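You operate a simulated robot arm through the tools that you are given. There is no shell and no other tool.

You run a simulated robot arm. Do the job below in one go: nothing can be reset, and whatever is moved stays where it is left.

Task
Shut and lock the air, then pull the tubes from BLOW and PUSH.
Fine: gauge at 0 (100 psi whips a tube), yellow lock in, try FILL; tubes in the tube rack; leave it locked.

The check looks at the end state, three seconds after you hand in, the way a careful person would. Anything else that was tipped, shoved, dropped, spilled or broken makes it a failure.

Robot
A 7-joint arm with a two-finger parallel gripper, fixed in place. Base frame: the origin is on the floor under the middle of its stand, x ahead of it, y to its left, z up. Readings come in mm, degrees, newtons and seconds.
It reaches about 1058 mm from its shoulder. Its first joint turns from -166.0 to 166.0 degrees. Payload 4.4 kg.
The tool frame sits at the grasp point between the pads (the TCP): z along the fingers, y along the line on which they close. The tips reach 23 mm beyond it. The gripper opens to 94 mm. The fingers are 38 mm wide and 10 mm thick; the gripper's body (54 by 96 mm) begins 39 mm behind the TCP.
Orientation is that of the tool frame in the base frame, as a unit quaternion [w, x, y, z]. With the fingers straight down and closing along the base's y, the tool's x points along the base's -x, its y along +y and its z along -z.

Tools
- The arm moves only by the tool apply_moves. Its argument "moves" is a list of rows, each an object of numbers (a shift or turn left out is 0, a gripper value left out holds the last): "wx", "wy", "wz": the turn, a rotation vector about the base's x, y, z in degrees; "tx", "ty", "tz": the shift along the base's x, y, z in mm; "fingers": the finger opening in mm, from 0 to 94. In form: [{"wx": .., "wy": .., "wz": .., "tx": .., "ty": .., "tz": .., "fingers": ..}, ...]. A call has 1 to 20 rows; each row is the pose to reach, as a shift and turn from the pose commanded when the call began. Each row takes 0.2 s and may step no farther than 50 mm and 8.6 degrees from the row before; otherwise, or with a gripper value out of range, the whole call is refused. Where a pose cannot be reached the arm comes as near as it can. A force on the tool above 40 N (or 10 N above the force at the start of the call, whichever is more), or a blocked arm, ends the call early, and 0.2 s more pass. Each finger travels about 108 mm/s and halts on what it meets, pressing with about 22 N; the grip force reading is that of the motor and also rises with nothing between the fingers. The clock runs only during rows and for 0.2 s after the last one: add rows that repeat a pose to give the fingers time. It gives the time, the measured TCP pose, the force on the tool (base axes), the opening and the grip force at its end, in the units of the frame above (readings bear some noise), with the torque about the TCP (base axes, N m) and any sound that the robot's microphone picked up.
- Cameras (640 x 400 px; columns grow to the right, rows downward): "scene" is fixed at [51.7, 650, 1504.4]; the picture's right is [-0.43, -0.90, 0.00], its down [-0.44, 0.21, -0.88] and it looks along [0.79, -0.38, -0.48] (base axes); focal length 342 px, centre (320, 200). "wrist" rides on the gripper at [86, 16, -75] in the tool frame; the picture's right is [-0.18, 0.98, 0.00], its down [-0.58, -0.11, -0.81] and it looks along [-0.79, -0.15, 0.59] (tool axes); focal length 243 px, centre (320, 200). There is no depth. A picture from a camera that has moved, and an enlarged one, comes with that camera's place and axes in the base frame and with its lens.
- snapshot(camera): a new picture of that camera. It takes no simulated time.
- close_up(camera, box): a new picture of the part [left, top, right, bottom] of that camera's present view, enlarged. It takes no simulated time.
- sign_off(): hands the job in; it is judged then, once.

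Places have to be worked out from the pictures, the camera data and where the tool is seen. Open the gripper and draw the arm clear of the work before you hand the job in, unless the task says otherwise.

The tools are called as a command line: name --argument value ..., lists and objects as JSON in quotes. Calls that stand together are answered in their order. apply_moves: Moves the arm, as the interface text tells. Its arguments: {"type":"object","properties":{"moves":{"type":"array"}},"required":["moves"]} The other tools are called the same way: snapshot (camera) takes a picture; close_up (camera, box) takes an enlarged picture of a part of a camera's view; sign_off () hands the job in.

At the start:

```text
time_s: 0.0
eef_pos: [443.0, 148.3, 1262.8]
orientation: [0.0, 0.0, 1.0, 0.0]
ft_force: [-0.5, 0.3, 1.4]
ft_torque: [-0.01, 0.01, 0.01]
gripper_width: 94.2
gripper_force: 0.1
```

scene: 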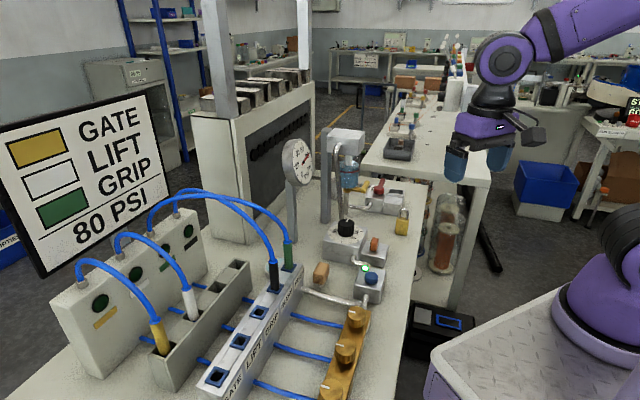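
wrist: 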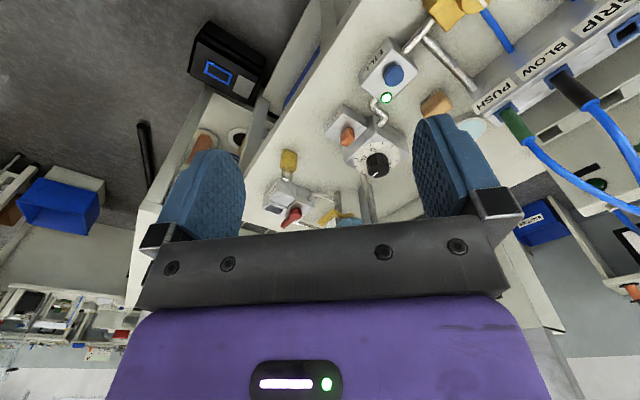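

I'll begin by looking closely at the bench: the valves, gauge, lock, manifold and rack.

close_up --camera "scene" --box '[270, 110, 430, 210]'

close_up --camera "scene" --box '[270, 200, 430, 300]'

close_up --camera "scene" --box '[40, 180, 200, 280]'

close_up --camera "scene" --box '[140, 240, 396, 400]'

close_up --camera "wrist" --box '[240, 0, 640, 250]'

```text
4.00 times, centred on (350, 160) of scene
camera zoom: at [51.7, 650.0, 1504.4], right [-0.43, -0.9, 0.0], down [-0.44, 0.21, -0.88], along [0.79, -0.38, -0.48], focal length 1367 px, centre (200, 360)
```

zoom: 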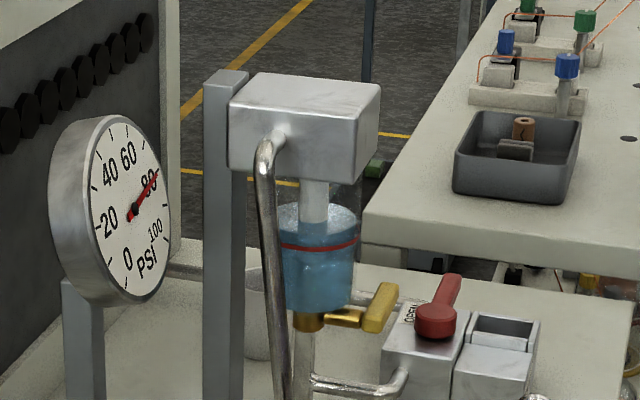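

```text
4.00 times, centred on (350, 250) of scene
camera zoom: at [51.7, 650.0, 1504.4], right [-0.43, -0.9, 0.0], down [-0.44, 0.21, -0.88], along [0.79, -0.38, -0.48], focal length 1367 px, centre (200, 0)
```

zoom: 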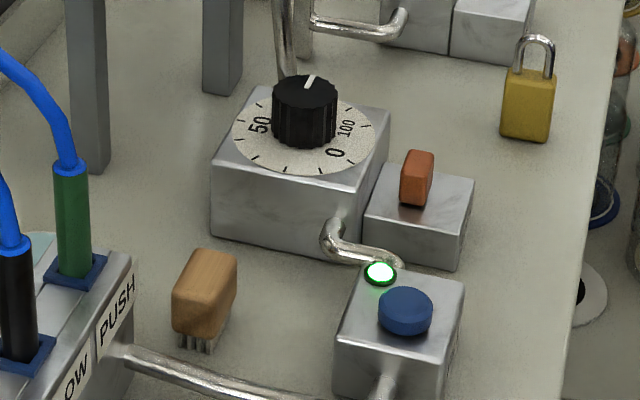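

```text
4.00 times, centred on (120, 230) of scene
camera zoom: at [51.7, 650.0, 1504.4], right [-0.43, -0.9, 0.0], down [-0.44, 0.21, -0.88], along [0.79, -0.38, -0.48], focal length 1367 px, centre (1120, 80)
```

zoom: 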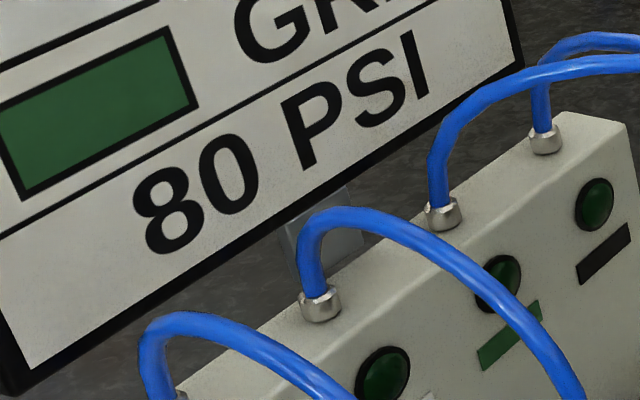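

```text
2.50 times, centred on (268, 320) of scene
camera zoom: at [51.7, 650.0, 1504.4], right [-0.43, -0.9, 0.0], down [-0.44, 0.21, -0.88], along [0.79, -0.38, -0.48], focal length 854 px, centre (450, -100)
```

zoom: 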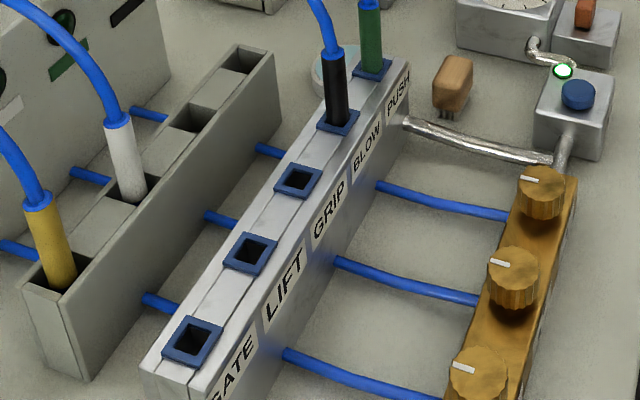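

```text
1.60 times, centred on (440, 125) of wrist
camera zoom: at [357.4, 163.3, 1337.5], right [0.18, 0.98, 0.0], down [0.58, -0.11, 0.81], along [0.79, -0.15, -0.59], focal length 388 px, centre (128, 320)
```

zoom: 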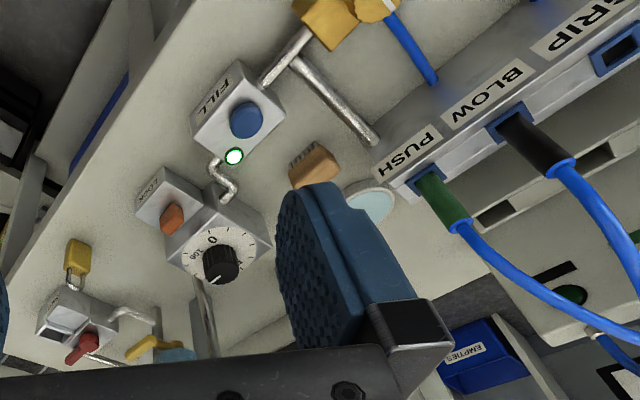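

The line valve, dial regulator with an orange LOCK, FILL button, and a yellow padlock are visible. I'll zoom in further on the valve, the padlock and the lock block before moving.

close_up --camera "scene" --box '[350, 170, 430, 220]'

close_up --camera "wrist" --box '[240, 130, 400, 230]'

close_up --camera "wrist" --box '[310, 80, 470, 180]'

close_up --camera "wrist" --box '[350, 20, 510, 120]'

close_up --camera "scene" --box '[270, 130, 350, 180]'

close_up --camera "scene" --box '[0, 80, 180, 280]'

```text
8.00 times, centred on (390, 195) of scene
camera zoom: at [51.7, 650.0, 1504.4], right [-0.43, -0.9, 0.0], down [-0.44, 0.21, -0.88], along [0.79, -0.38, -0.48], focal length 2734 px, centre (-240, 240)
```

zoom: 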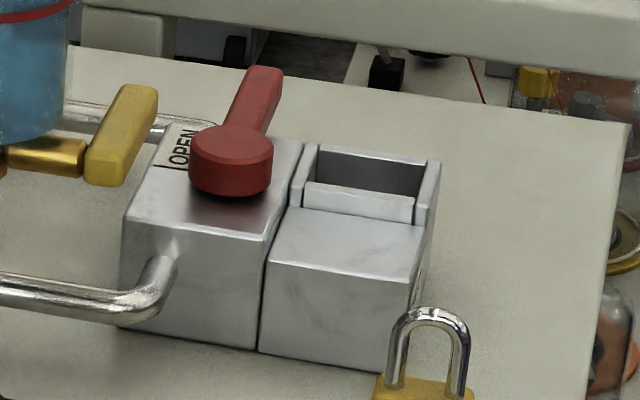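

```text
4.00 times, centred on (320, 180) of wrist
camera zoom: at [357.4, 163.3, 1337.5], right [0.18, 0.98, 0.0], down [0.58, -0.11, 0.81], along [0.79, -0.15, -0.59], focal length 970 px, centre (320, 280)
```

zoom: 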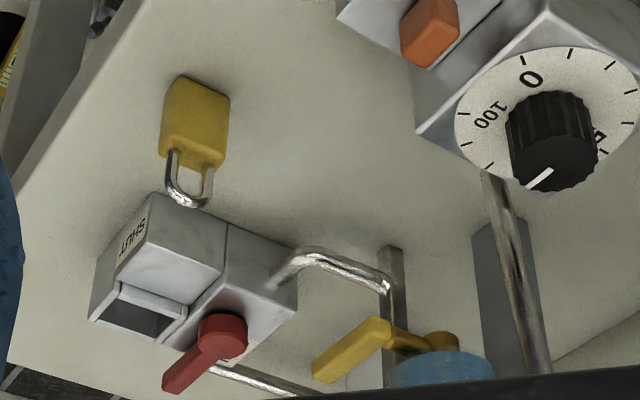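

```text
4.00 times, centred on (390, 130) of wrist
camera zoom: at [357.4, 163.3, 1337.5], right [0.18, 0.98, 0.0], down [0.58, -0.11, 0.81], along [0.79, -0.15, -0.59], focal length 970 px, centre (40, 480)
```

zoom: 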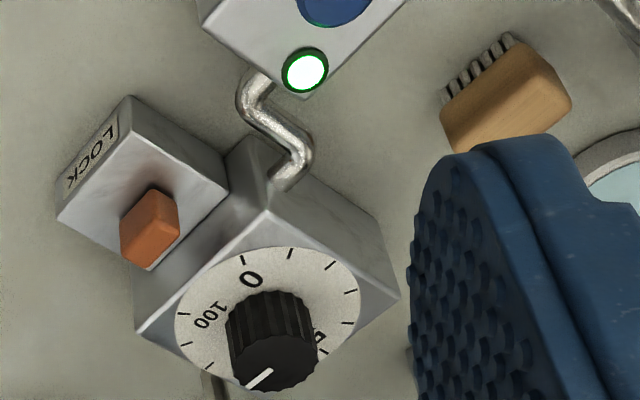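

```text
4.00 times, centred on (430, 70) of wrist
camera zoom: at [357.4, 163.3, 1337.5], right [0.18, 0.98, 0.0], down [0.58, -0.11, 0.81], along [0.79, -0.15, -0.59], focal length 970 px, centre (-120, 720)
```

zoom: 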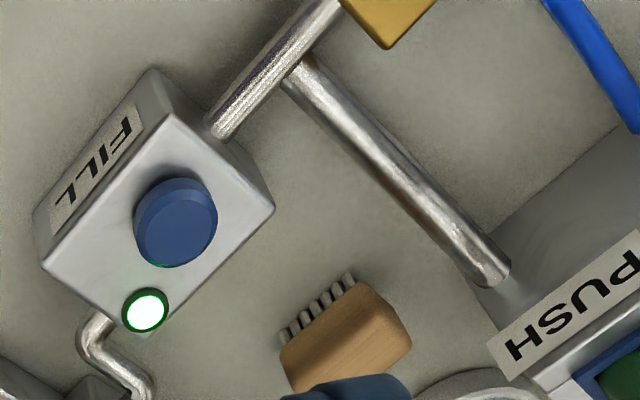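

```text
8.00 times, centred on (310, 155) of scene
camera zoom: at [51.7, 650.0, 1504.4], right [-0.43, -0.9, 0.0], down [-0.44, 0.21, -0.88], along [0.79, -0.38, -0.48], focal length 2734 px, centre (400, 560)
```

zoom: 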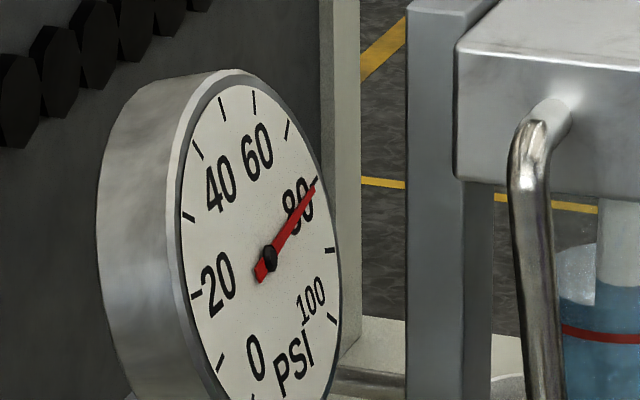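

```text
2.00 times, centred on (90, 180) of scene
camera zoom: at [51.7, 650.0, 1504.4], right [-0.43, -0.9, 0.0], down [-0.44, 0.21, -0.88], along [0.79, -0.38, -0.48], focal length 684 px, centre (780, 240)
```

zoom: 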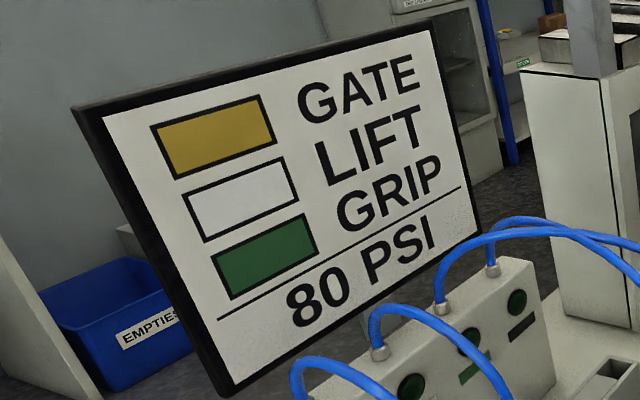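

The valve (red handle) is at OPEN with a SHUT block beside it, and the yellow padlock stands on the bench near x≈793, y≈-4. I'll move the wrist camera over for a steeper view.

apply_moves --moves '[{"tx": 30, "ty": -30, "tz": 0, "wy": 7}, {"tx": 60, "ty": -60, "tz": 0, "wy": 14}, {"tx": 90, "ty": -90, "tz": 0, "wy": 21}, {"tx": 120, "ty": -120, "tz": 0, "wy": 28}, {"tx": 150, "ty": -150, "tz": 0, "wy": 35}, {"tx": 180, "ty": -160, "tz": 0, "wy": 40}]'

snapshot --camera "wrist"

snapshot --camera "scene"

```text
time_s: 1.4
eef_pos: [622.0, -13.2, 1261.8]
orientation: [-0.341, 0.001, 0.94, 0.0]
ft_force: [-1.2, 0.2, 0.6]
ft_torque: [-0.02, -0.07, 0.02]
gripper_width: 94.0
gripper_force: 0.1
```

```text
taken
camera wrist: at [605.0, 3.2, 1373.4], right [0.14, 0.98, -0.12], down [0.96, -0.11, 0.24], along [0.23, -0.15, -0.96], focal length 243 px, centre (320, 200)
```

wrist: 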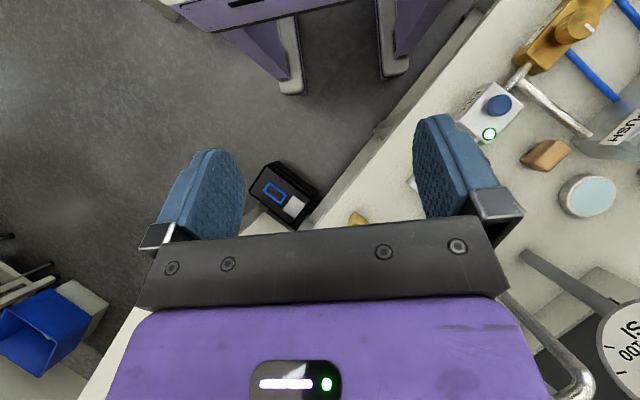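

```text
taken
```

scene: 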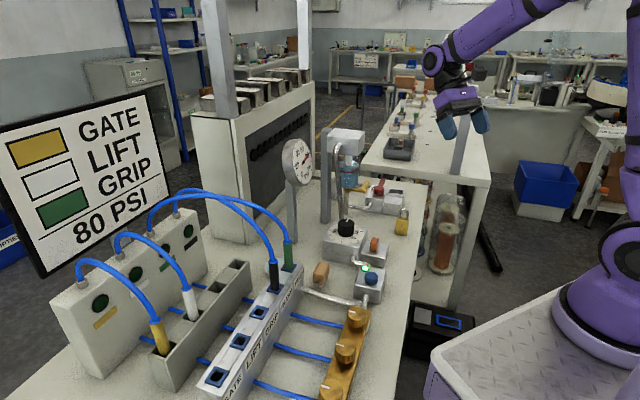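

The steeper tilt gets blocked by the gripper body. I'll undo the tilt and look from a lower, closer position where the camera looks forward over the valve area.

apply_moves --moves '[{"tx": 0, "ty": 8, "tz": -18, "wy": -8}, {"tx": 0, "ty": 16, "tz": -36, "wy": -16}, {"tx": 0, "ty": 24, "tz": -54, "wy": -24}, {"tx": 0, "ty": 32, "tz": -72, "wy": -32}, {"tx": 0, "ty": 40, "tz": -90, "wy": -40}]'

snapshot --camera "wrist"

close_up --camera "wrist" --box '[200, 40, 440, 230]'

```text
time_s: 2.6
eef_pos: [621.9, 27.6, 1173.7]
orientation: [0.0, 0.0, 1.0, 0.0]
ft_force: [0.1, 0.1, -0.4]
ft_torque: [0.02, -0.03, 0.0]
gripper_width: 93.8
gripper_force: 0.1
```

```text
taken
camera wrist: at [537.1, 43.1, 1246.4], right [0.18, 0.98, 0.0], down [0.58, -0.11, 0.81], along [0.79, -0.15, -0.59], focal length 243 px, centre (320, 200)
```

wrist: 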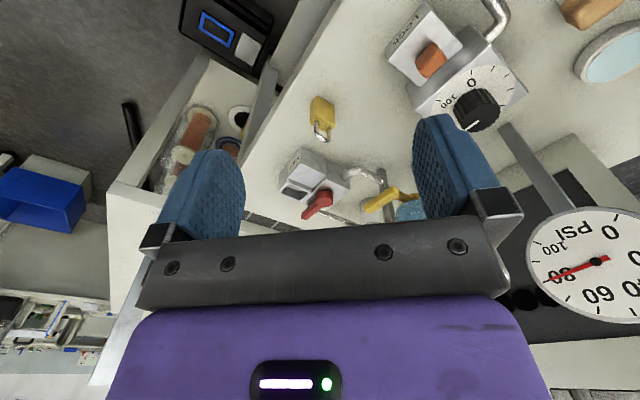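

```text
2.11 times, centred on (320, 135) of wrist
camera zoom: at [537.1, 43.1, 1246.4], right [0.18, 0.98, 0.0], down [0.58, -0.11, 0.81], along [0.79, -0.15, -0.59], focal length 511 px, centre (320, 337)
```

zoom: 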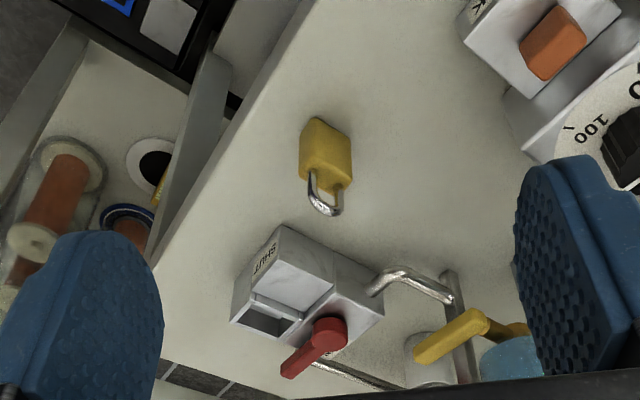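

Both objects are visible between the fingers here. I'll move nearer to the valve for a sharper view to fix positions.

apply_moves --moves '[{"tx": 35, "ty": -10, "tz": -23}, {"tx": 70, "ty": -20, "tz": -46}, {"tx": 105, "ty": -30, "tz": -70}, {"tx": 138, "ty": -40, "tz": -94}]'

snapshot --camera "wrist"

close_up --camera "wrist" --box '[230, 20, 430, 145]'

close_up --camera "wrist" --box '[230, 120, 430, 245]'

snapshot --camera "scene"

```text
time_s: 3.6
eef_pos: [760.0, -10.5, 1076.8]
orientation: [0.0, 0.0, 1.0, 0.0]
ft_force: [-0.3, 0.1, 0.6]
ft_torque: [-0.02, -0.03, -0.06]
gripper_width: 94.0
gripper_force: 0.1
```

```text
taken
camera wrist: at [675.1, 4.3, 1150.5], right [0.18, 0.98, 0.0], down [0.58, -0.11, 0.81], along [0.79, -0.15, -0.59], focal length 243 px, centre (320, 200)
```

wrist: 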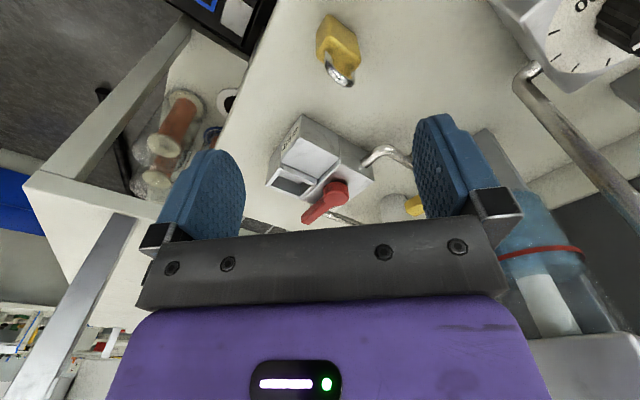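

```text
3.20 times, centred on (330, 82) of wrist
camera zoom: at [675.1, 4.3, 1150.5], right [0.18, 0.98, 0.0], down [0.58, -0.11, 0.81], along [0.79, -0.15, -0.59], focal length 776 px, centre (288, 576)
```

zoom: 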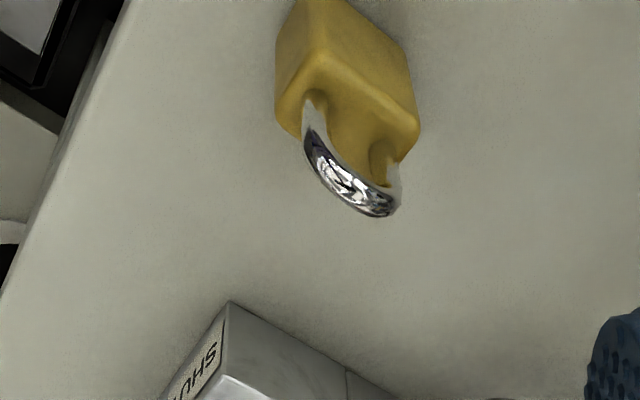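

```text
3.20 times, centred on (330, 182) of wrist
camera zoom: at [675.1, 4.3, 1150.5], right [0.18, 0.98, 0.0], down [0.58, -0.11, 0.81], along [0.79, -0.15, -0.59], focal length 776 px, centre (288, 256)
```

zoom: 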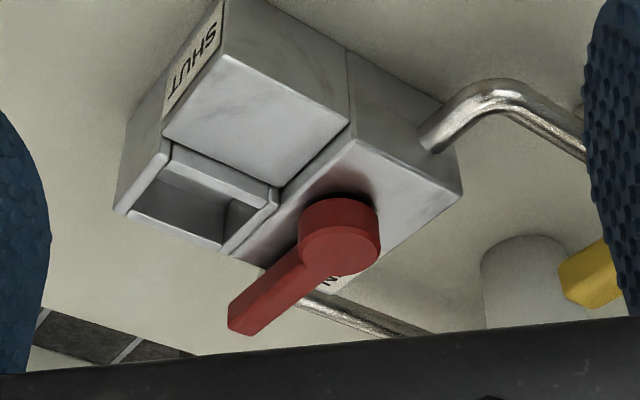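

```text
taken
```

scene: 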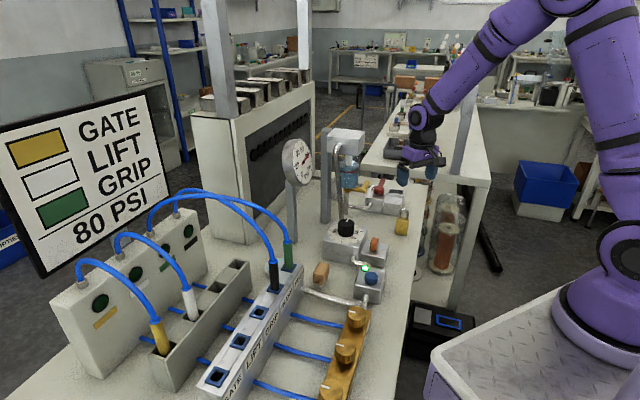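

I'll calibrate the scene camera against the known fingertip place with an enlarged scene view.

close_up --camera "scene" --box '[340, 120, 468, 200]'

close_up --camera "wrist" --box '[300, 0, 380, 50]'

```text
5.00 times, centred on (404, 160) of scene
camera zoom: at [51.7, 650.0, 1504.4], right [-0.43, -0.9, 0.0], down [-0.44, 0.21, -0.88], along [0.79, -0.38, -0.48], focal length 1709 px, centre (-100, 400)
```

zoom: 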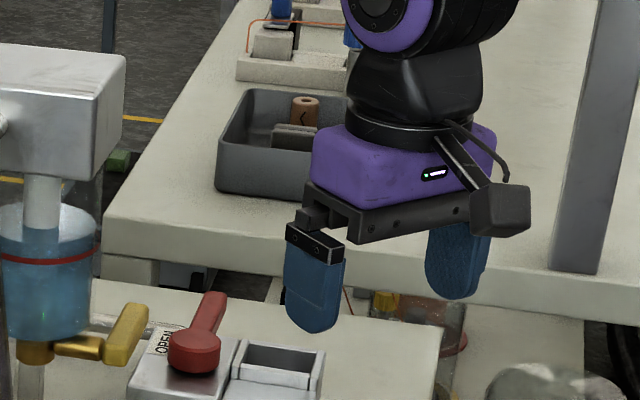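

```text
8.00 times, centred on (340, 25) of wrist
camera zoom: at [675.1, 4.3, 1150.5], right [0.18, 0.98, 0.0], down [0.58, -0.11, 0.81], along [0.79, -0.15, -0.59], focal length 1941 px, centre (160, 1600)
```

zoom: 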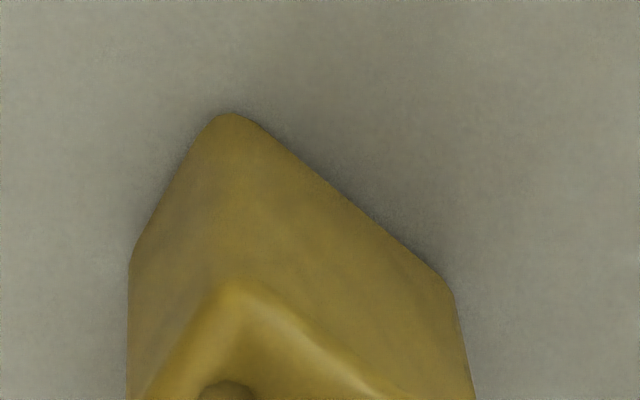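

Scene camera calibration agrees within ~2 mm. Bench axes run at 45° to the base; table top is z≈861, hub of the red handle ≈(967,-25,930), and the lock pocket is behind the SHUT block. I'll get a steeper look at the valve and pocket.

apply_moves --moves '[{"tx": 20, "ty": -12, "tz": 10, "wy": 6}, {"tx": 40, "ty": -24, "tz": 15, "wy": 12}, {"tx": 60, "ty": -36, "tz": 20, "wy": 18}, {"tx": 80, "ty": -48, "tz": 20, "wy": 24}, {"tx": 100, "ty": -55, "tz": 20, "wy": 30}]'

snapshot --camera "wrist"

close_up --camera "wrist" --box '[230, 60, 430, 220]'

close_up --camera "scene" --box '[365, 170, 429, 210]'

```text
time_s: 4.8
eef_pos: [860.1, -67.6, 1099.9]
orientation: [-0.26, -0.001, 0.966, 0.0]
ft_force: [-0.9, 0.6, 0.0]
ft_torque: [0.0, -0.02, -0.01]
gripper_width: 94.2
gripper_force: 0.0
```

```text
taken
camera wrist: at [824.0, -51.9, 1208.0], right [0.16, 0.98, -0.09], down [0.91, -0.11, 0.41], along [0.39, -0.15, -0.91], focal length 243 px, centre (320, 200)
```

wrist: 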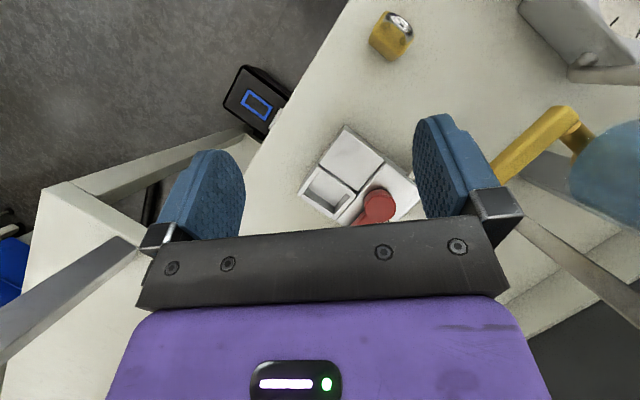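

```text
2.50 times, centred on (330, 140) of wrist
camera zoom: at [824.0, -51.9, 1208.0], right [0.16, 0.98, -0.09], down [0.91, -0.11, 0.41], along [0.39, -0.15, -0.91], focal length 606 px, centre (295, 350)
```

zoom: 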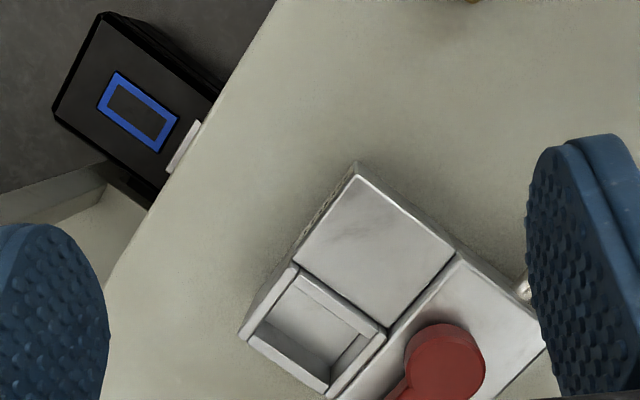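

```text
10.00 times, centred on (397, 190) of scene
camera zoom: at [51.7, 650.0, 1504.4], right [-0.43, -0.9, 0.0], down [-0.44, 0.21, -0.88], along [0.79, -0.38, -0.48], focal length 3417 px, centre (-450, 300)
```

zoom: 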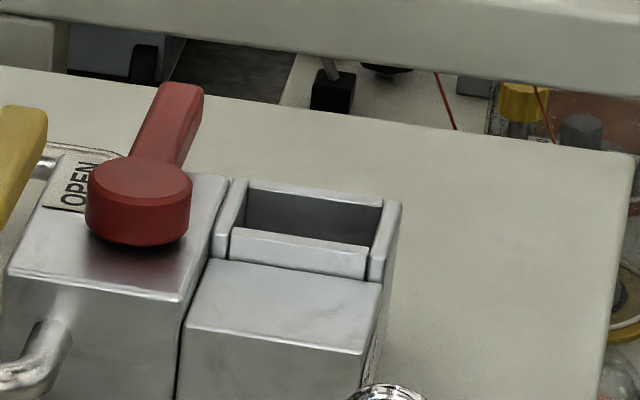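

The pocket has four walls and the padlock already lines up with it. I'll zoom in on the hub and pocket to refine the numbers.

close_up --camera "wrist" --box '[290, 120, 430, 230]'

close_up --camera "wrist" --box '[350, 0, 430, 60]'

```text
3.64 times, centred on (360, 175) of wrist
camera zoom: at [824.0, -51.9, 1208.0], right [0.16, 0.98, -0.09], down [0.91, -0.11, 0.41], along [0.39, -0.15, -0.91], focal length 882 px, centre (174, 291)
```

zoom: 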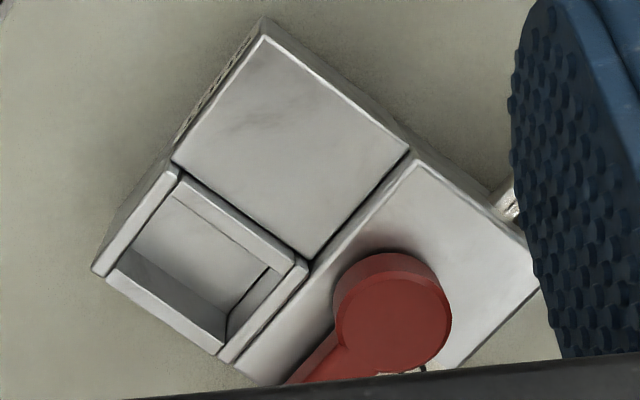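

```text
6.67 times, centred on (390, 30) of wrist
camera zoom: at [824.0, -51.9, 1208.0], right [0.16, 0.98, -0.09], down [0.91, -0.11, 0.41], along [0.39, -0.15, -0.91], focal length 1618 px, centre (-147, 1333)
```

zoom: 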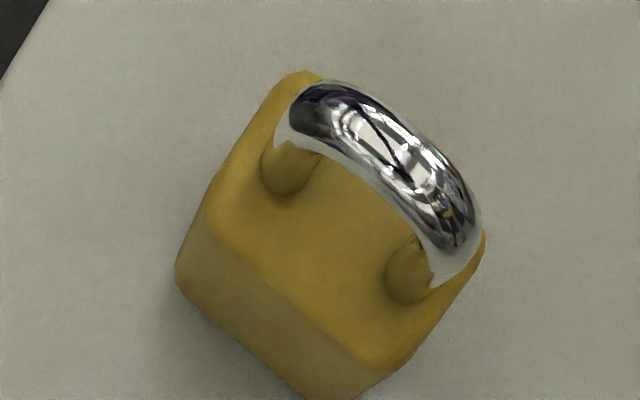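

Numbers now agree: hub top (963,-24,940), handle z≈923–940 pointing along (0.707,-0.707), pocket walls top z≈919, interior centre ≈(944,-89), floor ≈896; padlock ≈(781,2) with body top ≈911. Next I level the tool and test reach and yaw above the handle.

apply_moves --moves '[{"tx": 25, "ty": 0, "tz": 0, "wy": -7}, {"tx": 50, "ty": 0, "tz": 0, "wy": -14}, {"tx": 75, "ty": 2, "tz": -5, "wy": -21}, {"tx": 100, "ty": 3, "tz": -10, "wy": -28}, {"tx": 120, "ty": 4, "tz": -15, "wy": -30}, {"tx": 137, "ty": 6, "tz": -20, "wy": -30}]'

snapshot --camera "scene"

```text
time_s: 6.2
eef_pos: [997.4, -60.0, 1079.0]
orientation: [0.001, 0.0, 1.0, 0.0]
ft_force: [0.2, 0.1, 1.0]
ft_torque: [-0.02, 0.0, 0.01]
gripper_width: 93.8
gripper_force: 0.0
```

```text
taken
```

scene: 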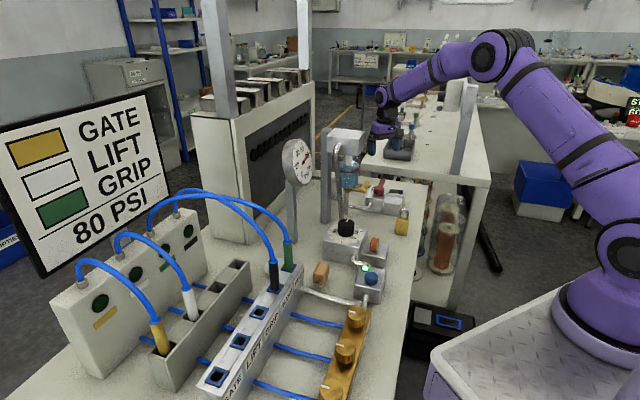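

The pose over the handle is reachable. Now I yaw all the way to -135° as a test in free air (needed for the end of the handle's turn).

apply_moves --moves '[{"wz": -8.5}, {"wz": -17}, {"wz": -25.5}, {"wz": -34}, {"wz": -42.5}, {"wz": -51}, {"wz": -59.5}, {"wz": -68}, {"wz": -76.5}, {"wz": -85}, {"wz": -93.5}, {"wz": -102}, {"wz": -110.5}, {"wz": -119}, {"wz": -127.5}, {"wz": -135}, {"wz": -135}]'

snapshot --camera "wrist"

```text
time_s: 9.8
eef_pos: [997.0, -61.2, 1079.1]
orientation: [-0.001, 0.924, 0.382, 0.0]
ft_force: [-0.1, 0.7, 0.6]
ft_torque: [0.01, 0.03, 0.01]
gripper_width: 94.1
gripper_force: 0.0
```

```text
taken
camera wrist: at [1071.7, -12.2, 1153.3], right [0.56, -0.83, 0.0], down [-0.49, -0.33, 0.81], along [-0.67, -0.45, -0.59], focal length 243 px, centre (320, 200)
```

wrist: 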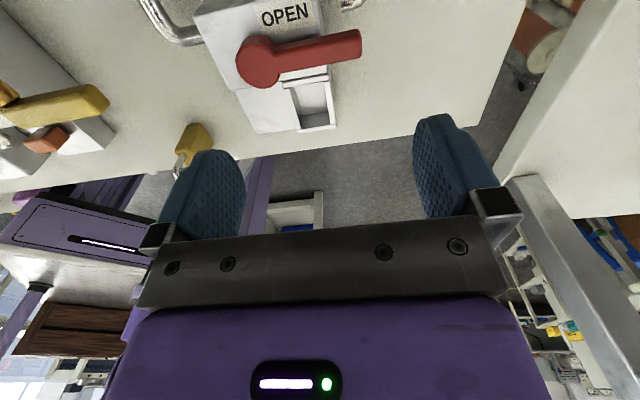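

Yaw -135 is reachable, and this view confirms hub ≈(962,-24) and handle tip ≈(1022,-85), so the TCP is right above the handle line. I'll go back to yaw -45° (fingers straddling the handle) with a narrower opening.

apply_moves --moves '[{"wz": 8.5, "fingers": 56}, {"wz": 17}, {"wz": 25.5}, {"wz": 34}, {"wz": 42.5}, {"wz": 51}, {"wz": 59.5}, {"wz": 68}, {"wz": 76.5}, {"wz": 85}, {"wz": 90}, {"wz": 90, "tz": -40}, {"wz": 90, "tz": -70}]'

snapshot --camera "wrist"

close_up --camera "scene" --box '[340, 120, 468, 200]'

```text
time_s: 12.6
eef_pos: [998.2, -60.7, 1008.7]
orientation: [0.001, 0.383, 0.924, 0.001]
ft_force: [-0.9, -0.6, 0.2]
ft_torque: [-0.02, 0.03, 0.02]
gripper_width: 55.9
gripper_force: 0.0
```

```text
taken
camera wrist: at [949.1, 11.6, 1082.7], right [0.82, 0.57, 0.0], down [0.33, -0.49, 0.81], along [0.46, -0.66, -0.59], focal length 243 px, centre (320, 200)
```

wrist: 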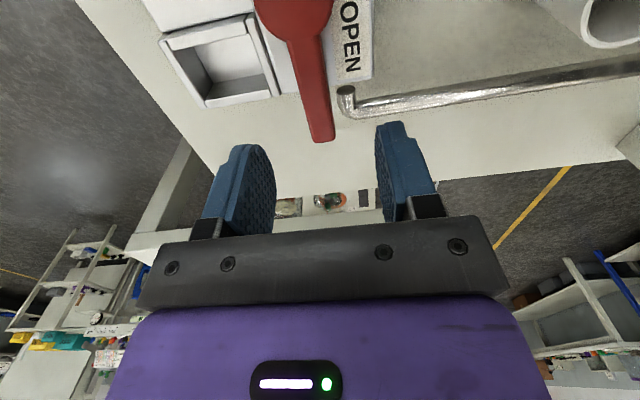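

```text
5.00 times, centred on (404, 160) of scene
camera zoom: at [51.7, 650.0, 1504.4], right [-0.43, -0.9, 0.0], down [-0.44, 0.21, -0.88], along [0.79, -0.38, -0.48], focal length 1709 px, centre (-100, 400)
```

zoom: 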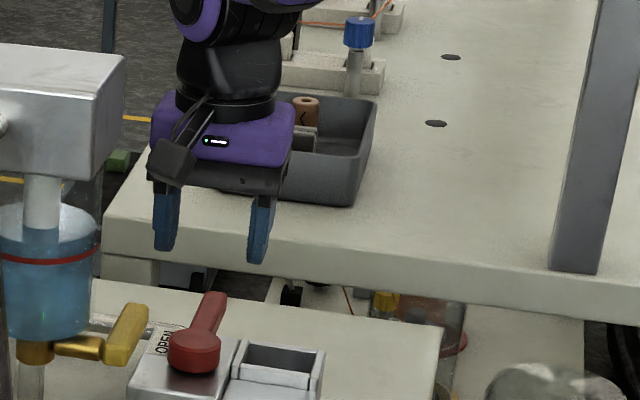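

The handle sits midway between the fingers. I'll descend to z≈948 and close on the handle to feel its width.

apply_moves --moves '[{"tz": -30}, {"tz": -50}, {"tz": -61}, {"tz": -61, "fingers": 10}, {"tz": -61}, {"tz": -61}]'

snapshot --camera "wrist"

close_up --camera "scene" --box '[340, 130, 436, 210]'

```text
time_s: 14.0
eef_pos: [996.3, -62.0, 946.4]
orientation: [-0.001, 0.383, 0.924, -0.001]
ft_force: [-22.7, -12.7, -1.4]
ft_torque: [0.38, 0.85, 1.07]
gripper_width: 17.8
gripper_force: 45.3
```

```text
taken
camera wrist: at [947.4, 10.2, 1021.0], right [0.83, 0.56, 0.0], down [0.34, -0.49, 0.81], along [0.45, -0.67, -0.59], focal length 243 px, centre (320, 200)
```

wrist: 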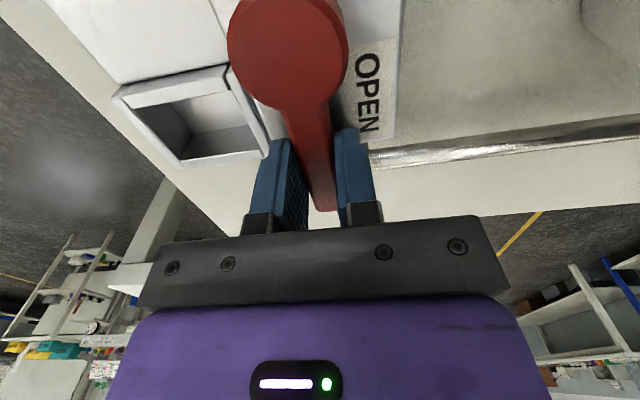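

```text
5.00 times, centred on (388, 170) of scene
camera zoom: at [51.7, 650.0, 1504.4], right [-0.43, -0.9, 0.0], down [-0.44, 0.21, -0.88], along [0.79, -0.38, -0.48], focal length 1709 px, centre (-20, 350)
```

zoom: 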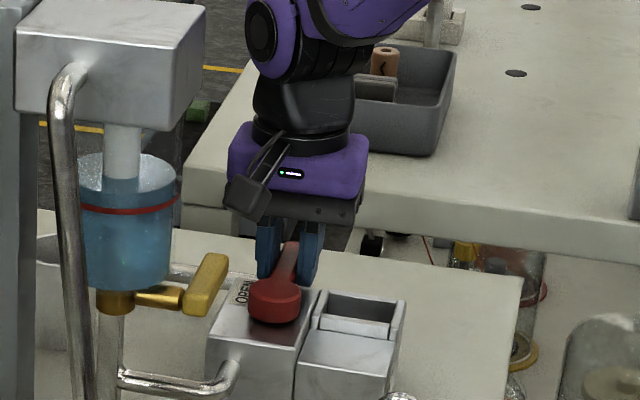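

The handle is 17.8 mm wide and its centreline is ~1.5 mm nearer than my TCP. I'll loosen to a 22 mm cage, re-centre, and swing it clockwise about the hub at ≈(961,-25.5), first to about -48°.

apply_moves --moves '[{"fingers": 22, "tz": 0}, {"tx": -1.2, "ty": -1.2, "tz": 1}, {"tx": -6.7, "ty": -5.8, "tz": 1, "wz": -8}, {"tx": -12.7, "ty": -9.6, "tz": 1, "wz": -16}, {"tx": -19.1, "ty": -12.6, "tz": 1, "wz": -24}, {"tx": -26, "ty": -14.6, "tz": 1, "wz": -32}, {"tx": -33, "ty": -15.6, "tz": 1, "wz": -40}, {"tx": -40.1, "ty": -15.7, "tz": 1, "wz": -48}]'

snapshot --camera "wrist"

close_up --camera "scene" --box '[270, 130, 430, 230]'

```text
time_s: 15.8
eef_pos: [955.7, -78.7, 949.7]
orientation: [0.0, 0.726, 0.687, -0.001]
ft_force: [0.7, -0.6, 0.7]
ft_torque: [-0.01, -0.01, 0.03]
gripper_width: 22.0
gripper_force: 0.1
```

```text
taken
camera wrist: at [978.5, 6.7, 1024.2], right [0.97, -0.24, 0.0], down [-0.14, -0.57, 0.81], along [-0.19, -0.78, -0.59], focal length 243 px, centre (320, 200)
```

wrist: 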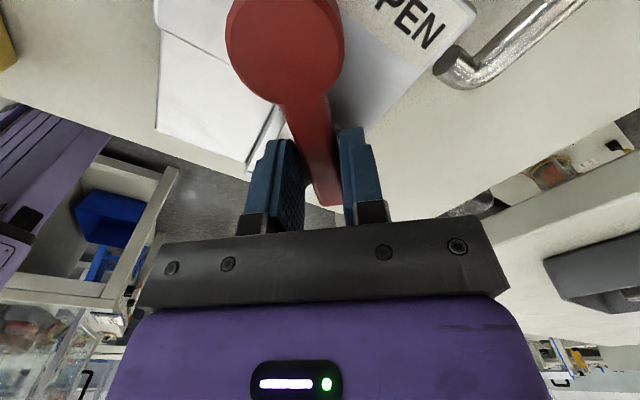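

```text
4.00 times, centred on (350, 180) of scene
camera zoom: at [51.7, 650.0, 1504.4], right [-0.43, -0.9, 0.0], down [-0.44, 0.21, -0.88], along [0.79, -0.38, -0.48], focal length 1367 px, centre (200, 280)
```

zoom: 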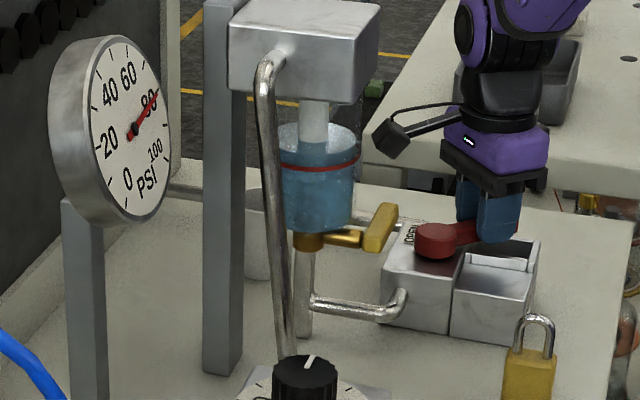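

The handle is following freely. I continue the swing to the shut position, with a slight overshoot against the stop.

apply_moves --moves '[{"tx": -7.1, "ty": 0.9, "wz": -8}, {"tx": -13.9, "ty": 2.8, "wz": -16}, {"tx": -20.4, "ty": 5.7, "wz": -24}, {"tx": -26.5, "ty": 9.4, "wz": -32}, {"tx": -32, "ty": 13.9, "wz": -40}, {"tx": -34.5, "ty": 16.4, "wz": -44}, {"tx": -36.3, "ty": 18.5, "wz": -47}]'

snapshot --camera "wrist"

close_up --camera "scene" --box '[270, 130, 430, 230]'

```text
time_s: 17.4
eef_pos: [922.3, -58.2, 951.4]
orientation: [-0.001, 0.94, 0.34, 0.001]
ft_force: [3.8, -2.2, 0.6]
ft_torque: [-0.04, -0.08, 0.13]
gripper_width: 23.6
gripper_force: 1.7
```

```text
taken
camera wrist: at [1000.0, -16.2, 1025.0], right [0.49, -0.87, 0.0], down [-0.52, -0.29, 0.81], along [-0.7, -0.39, -0.59], focal length 243 px, centre (320, 200)
```

wrist: 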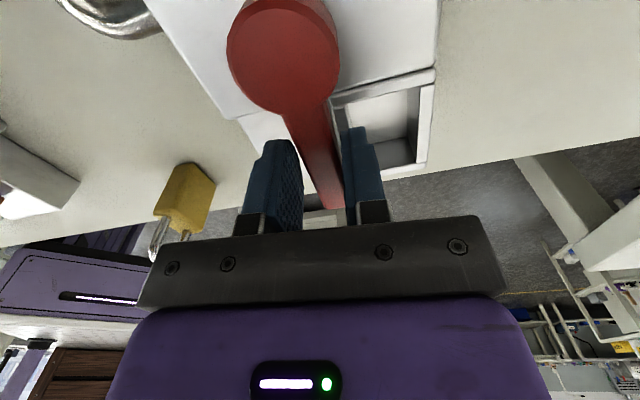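

```text
4.00 times, centred on (350, 180) of scene
camera zoom: at [51.7, 650.0, 1504.4], right [-0.43, -0.9, 0.0], down [-0.44, 0.21, -0.88], along [0.79, -0.38, -0.48], focal length 1367 px, centre (200, 280)
```

zoom: 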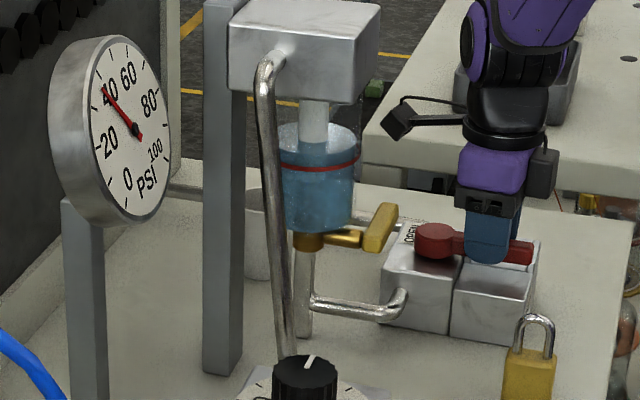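

The gauge is dropping (40 psi and falling) and the handle lies across the SHUT block against its stop. I'll back off a hair, lift clear, and check the gauge again.

apply_moves --moves '[{"tx": 1.5, "ty": -1.8, "wz": 2.5}, {"tx": 1.5, "ty": -1.8, "wz": 2.5, "tz": 30}, {"tx": 1.5, "ty": -1.8, "wz": 2.5, "tz": 75}, {"tx": 1.5, "ty": -1.8, "wz": 2.5, "tz": 120}, {"tx": 1.5, "ty": -1.8, "wz": 2.5, "tz": 120}, {"tx": 1.5, "ty": -1.8, "wz": 2.5, "tz": 120}]'

snapshot --camera "wrist"

close_up --camera "scene" --box '[270, 130, 430, 230]'

```text
time_s: 18.8
eef_pos: [922.8, -58.6, 1069.2]
orientation: [0.0, 0.932, 0.363, 0.0]
ft_force: [0.5, -0.3, -0.1]
ft_torque: [0.0, 0.01, 0.0]
gripper_width: 22.1
gripper_force: 0.0
```

```text
taken
camera wrist: at [998.8, -13.1, 1143.8], right [0.53, -0.85, 0.0], down [-0.5, -0.31, 0.81], along [-0.68, -0.43, -0.59], focal length 243 px, centre (320, 200)
```

wrist: 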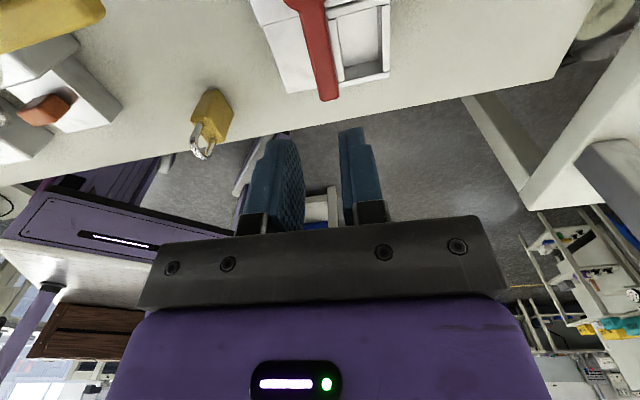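

```text
4.00 times, centred on (350, 180) of scene
camera zoom: at [51.7, 650.0, 1504.4], right [-0.43, -0.9, 0.0], down [-0.44, 0.21, -0.88], along [0.79, -0.38, -0.48], focal length 1367 px, centre (200, 280)
```

zoom: 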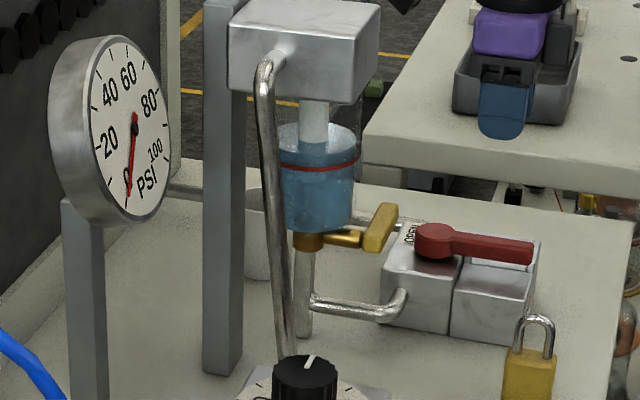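

The gauge reads 0 and the valve handle stays across SHUT. Next I move over the padlock at ≈(781,2) with yaw -45° so the fingers close along its 35 mm width.

apply_moves --moves '[{"tx": -14, "ty": 6, "wz": 8.5, "fingers": 60}, {"tx": -28, "ty": 12, "wz": 17}, {"tx": -42, "ty": 18, "wz": 25.5}, {"tx": -56, "ty": 24, "wz": 34}, {"tx": -70, "ty": 30, "wz": 42.5}, {"tx": -84, "ty": 36, "wz": 51}, {"tx": -98, "ty": 42, "wz": 59.5}, {"tx": -112, "ty": 48, "wz": 68}, {"tx": -126, "ty": 54, "wz": 76.5}, {"tx": -140, "ty": 60, "wz": 85}, {"tx": -142.1, "ty": 61.7, "wz": 92.5}, {"tx": -142.1, "ty": 61.7, "wz": 92.5}]'

snapshot --camera "wrist"

close_up --camera "wrist" --box '[260, 0, 380, 80]'

close_up --camera "scene" --box '[360, 150, 456, 250]'

```text
time_s: 21.4
eef_pos: [783.6, 2.7, 1069.6]
orientation: [-0.001, 0.382, 0.924, 0.0]
ft_force: [0.1, 0.0, -0.2]
ft_torque: [0.01, -0.03, 0.03]
gripper_width: 60.1
gripper_force: 0.1
```

```text
taken
camera wrist: at [733.2, 73.6, 1142.8], right [0.82, 0.57, 0.0], down [0.33, -0.49, 0.81], along [0.46, -0.66, -0.59], focal length 243 px, centre (320, 200)
```

wrist: 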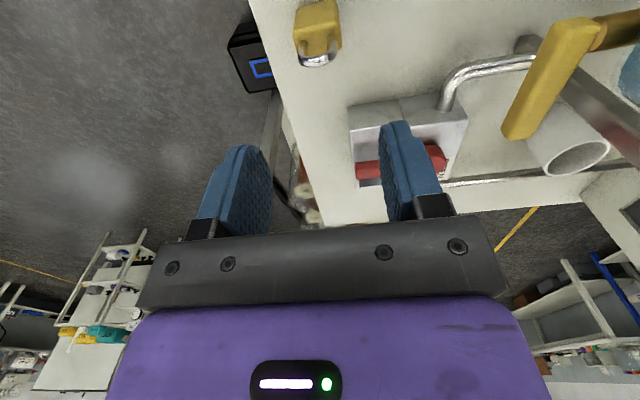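

```text
5.00 times, centred on (320, 40) of wrist
camera zoom: at [733.2, 73.6, 1142.8], right [0.82, 0.57, 0.0], down [0.33, -0.49, 0.81], along [0.46, -0.66, -0.59], focal length 1213 px, centre (320, 1000)
```

zoom: 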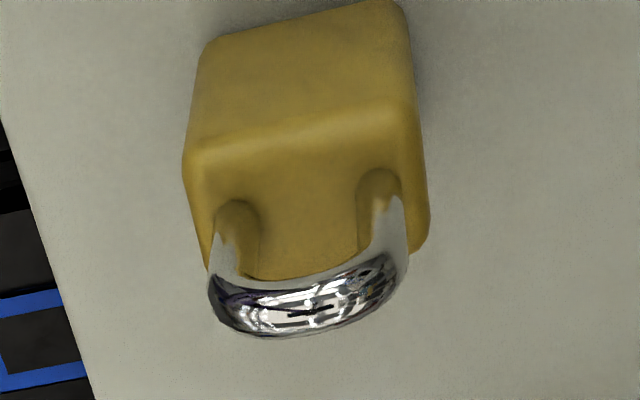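

```text
4.00 times, centred on (408, 200) of scene
camera zoom: at [51.7, 650.0, 1504.4], right [-0.43, -0.9, 0.0], down [-0.44, 0.21, -0.88], along [0.79, -0.38, -0.48], focal length 1367 px, centre (-32, 200)
```

zoom: 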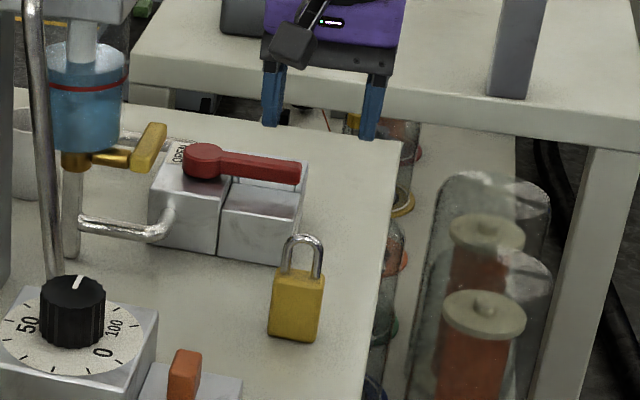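

The padlock body centre is ≈(779.5,1.8), about 38×20 mm in plan, aligned with the fingers. I descend to z≈918 (tips at 895, on the upper part of the body) and close.

apply_moves --moves '[{"tx": -1.7, "ty": -0.2, "tz": -40}, {"tx": -1.7, "ty": -0.2, "tz": -85}, {"tx": -1.7, "ty": -0.2, "tz": -125}, {"tx": -1.7, "ty": -0.2, "tz": -150.8}, {"tx": -1.7, "ty": -0.2, "tz": -150.8, "fingers": 30}, {"tx": -1.7, "ty": -0.2, "tz": -150.8}, {"tx": -1.7, "ty": -0.2, "tz": -150.8}]'

snapshot --camera "wrist"

close_up --camera "scene" --box '[360, 150, 456, 250]'

```text
time_s: 23.0
eef_pos: [778.9, 0.3, 917.3]
orientation: [0.0, 0.383, 0.924, 0.0]
ft_force: [0.8, -0.6, -0.1]
ft_torque: [0.04, 0.02, 0.02]
gripper_width: 39.6
gripper_force: 21.8
```

```text
taken
camera wrist: at [729.8, 72.3, 992.1], right [0.83, 0.56, 0.0], down [0.33, -0.49, 0.81], along [0.46, -0.67, -0.59], focal length 243 px, centre (320, 200)
```

wrist: 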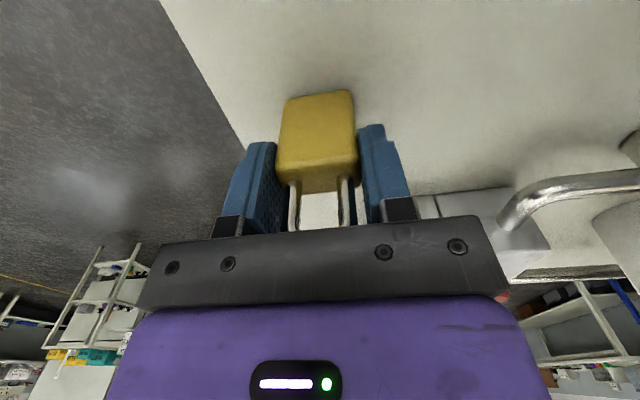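

```text
4.00 times, centred on (408, 200) of scene
camera zoom: at [51.7, 650.0, 1504.4], right [-0.43, -0.9, 0.0], down [-0.44, 0.21, -0.88], along [0.79, -0.38, -0.48], focal length 1367 px, centre (-32, 200)
```

zoom: 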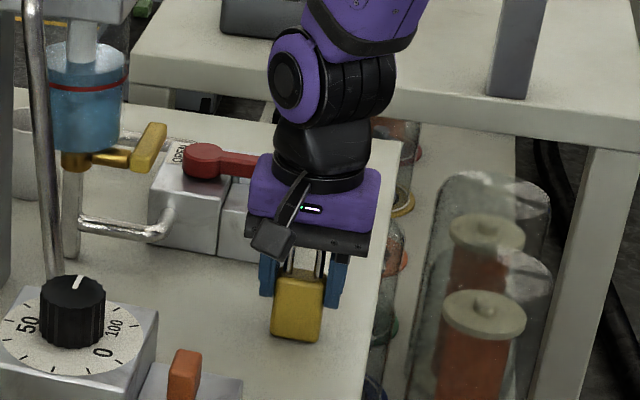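

The padlock is gripped (39.6 mm wide). I lift it and carry it over the pocket at ≈(944,-89), keeping its bottom above the handle.

apply_moves --moves '[{"tz": 20}, {"tz": 60}, {"tz": 99}, {"tx": 41, "ty": -22.6, "tz": 99}, {"tx": 82, "ty": -45.2, "tz": 99}, {"tx": 123, "ty": -67.9, "tz": 99}, {"tx": 164.3, "ty": -90.5, "tz": 99}, {"tx": 164.3, "ty": -90.5, "tz": 99}, {"tx": 164.3, "ty": -90.5, "tz": 99}]'

snapshot --camera "wrist"

close_up --camera "wrist" --box '[240, 20, 400, 130]'

close_up --camera "scene" --box '[350, 130, 446, 210]'

```text
time_s: 25.0
eef_pos: [938.5, -90.9, 1019.6]
orientation: [0.0, 0.382, 0.924, 0.0]
ft_force: [0.3, 0.7, -1.6]
ft_torque: [0.03, 0.04, 0.0]
gripper_width: 39.6
gripper_force: 22.1
```

```text
taken
camera wrist: at [891.7, -19.0, 1092.5], right [0.83, 0.56, 0.0], down [0.33, -0.49, 0.81], along [0.46, -0.67, -0.59], focal length 243 px, centre (320, 200)
```

wrist: 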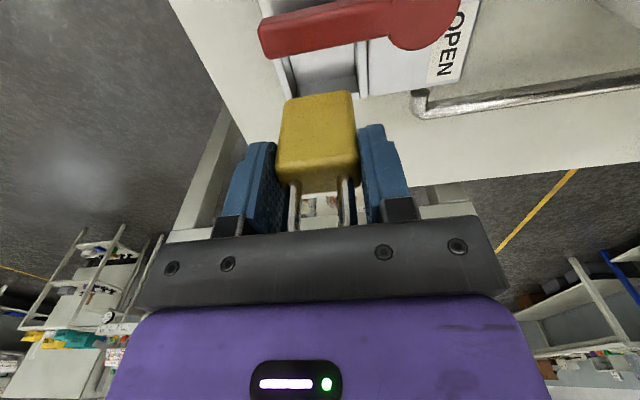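

```text
3.64 times, centred on (320, 75) of wrist
camera zoom: at [891.7, -19.0, 1092.5], right [0.83, 0.56, 0.0], down [0.33, -0.49, 0.81], along [0.46, -0.67, -0.59], focal length 882 px, centre (320, 654)
```

zoom: 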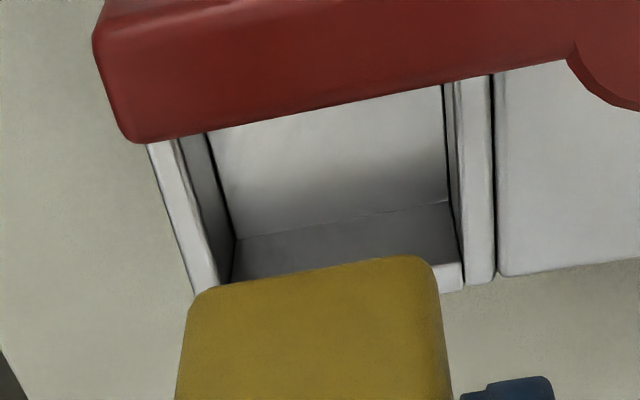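

```text
5.00 times, centred on (398, 170) of scene
camera zoom: at [51.7, 650.0, 1504.4], right [-0.43, -0.9, 0.0], down [-0.44, 0.21, -0.88], along [0.79, -0.38, -0.48], focal length 1709 px, centre (-70, 350)
```

zoom: 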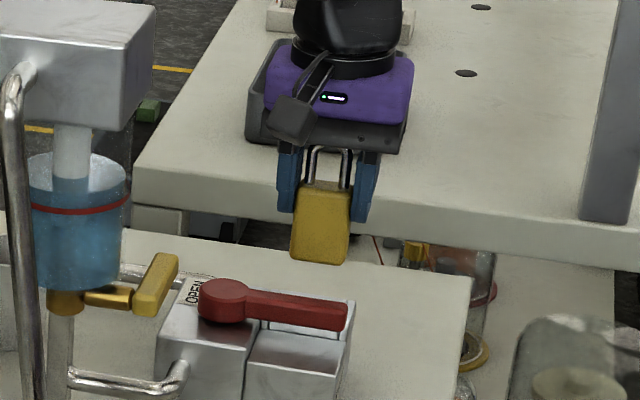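

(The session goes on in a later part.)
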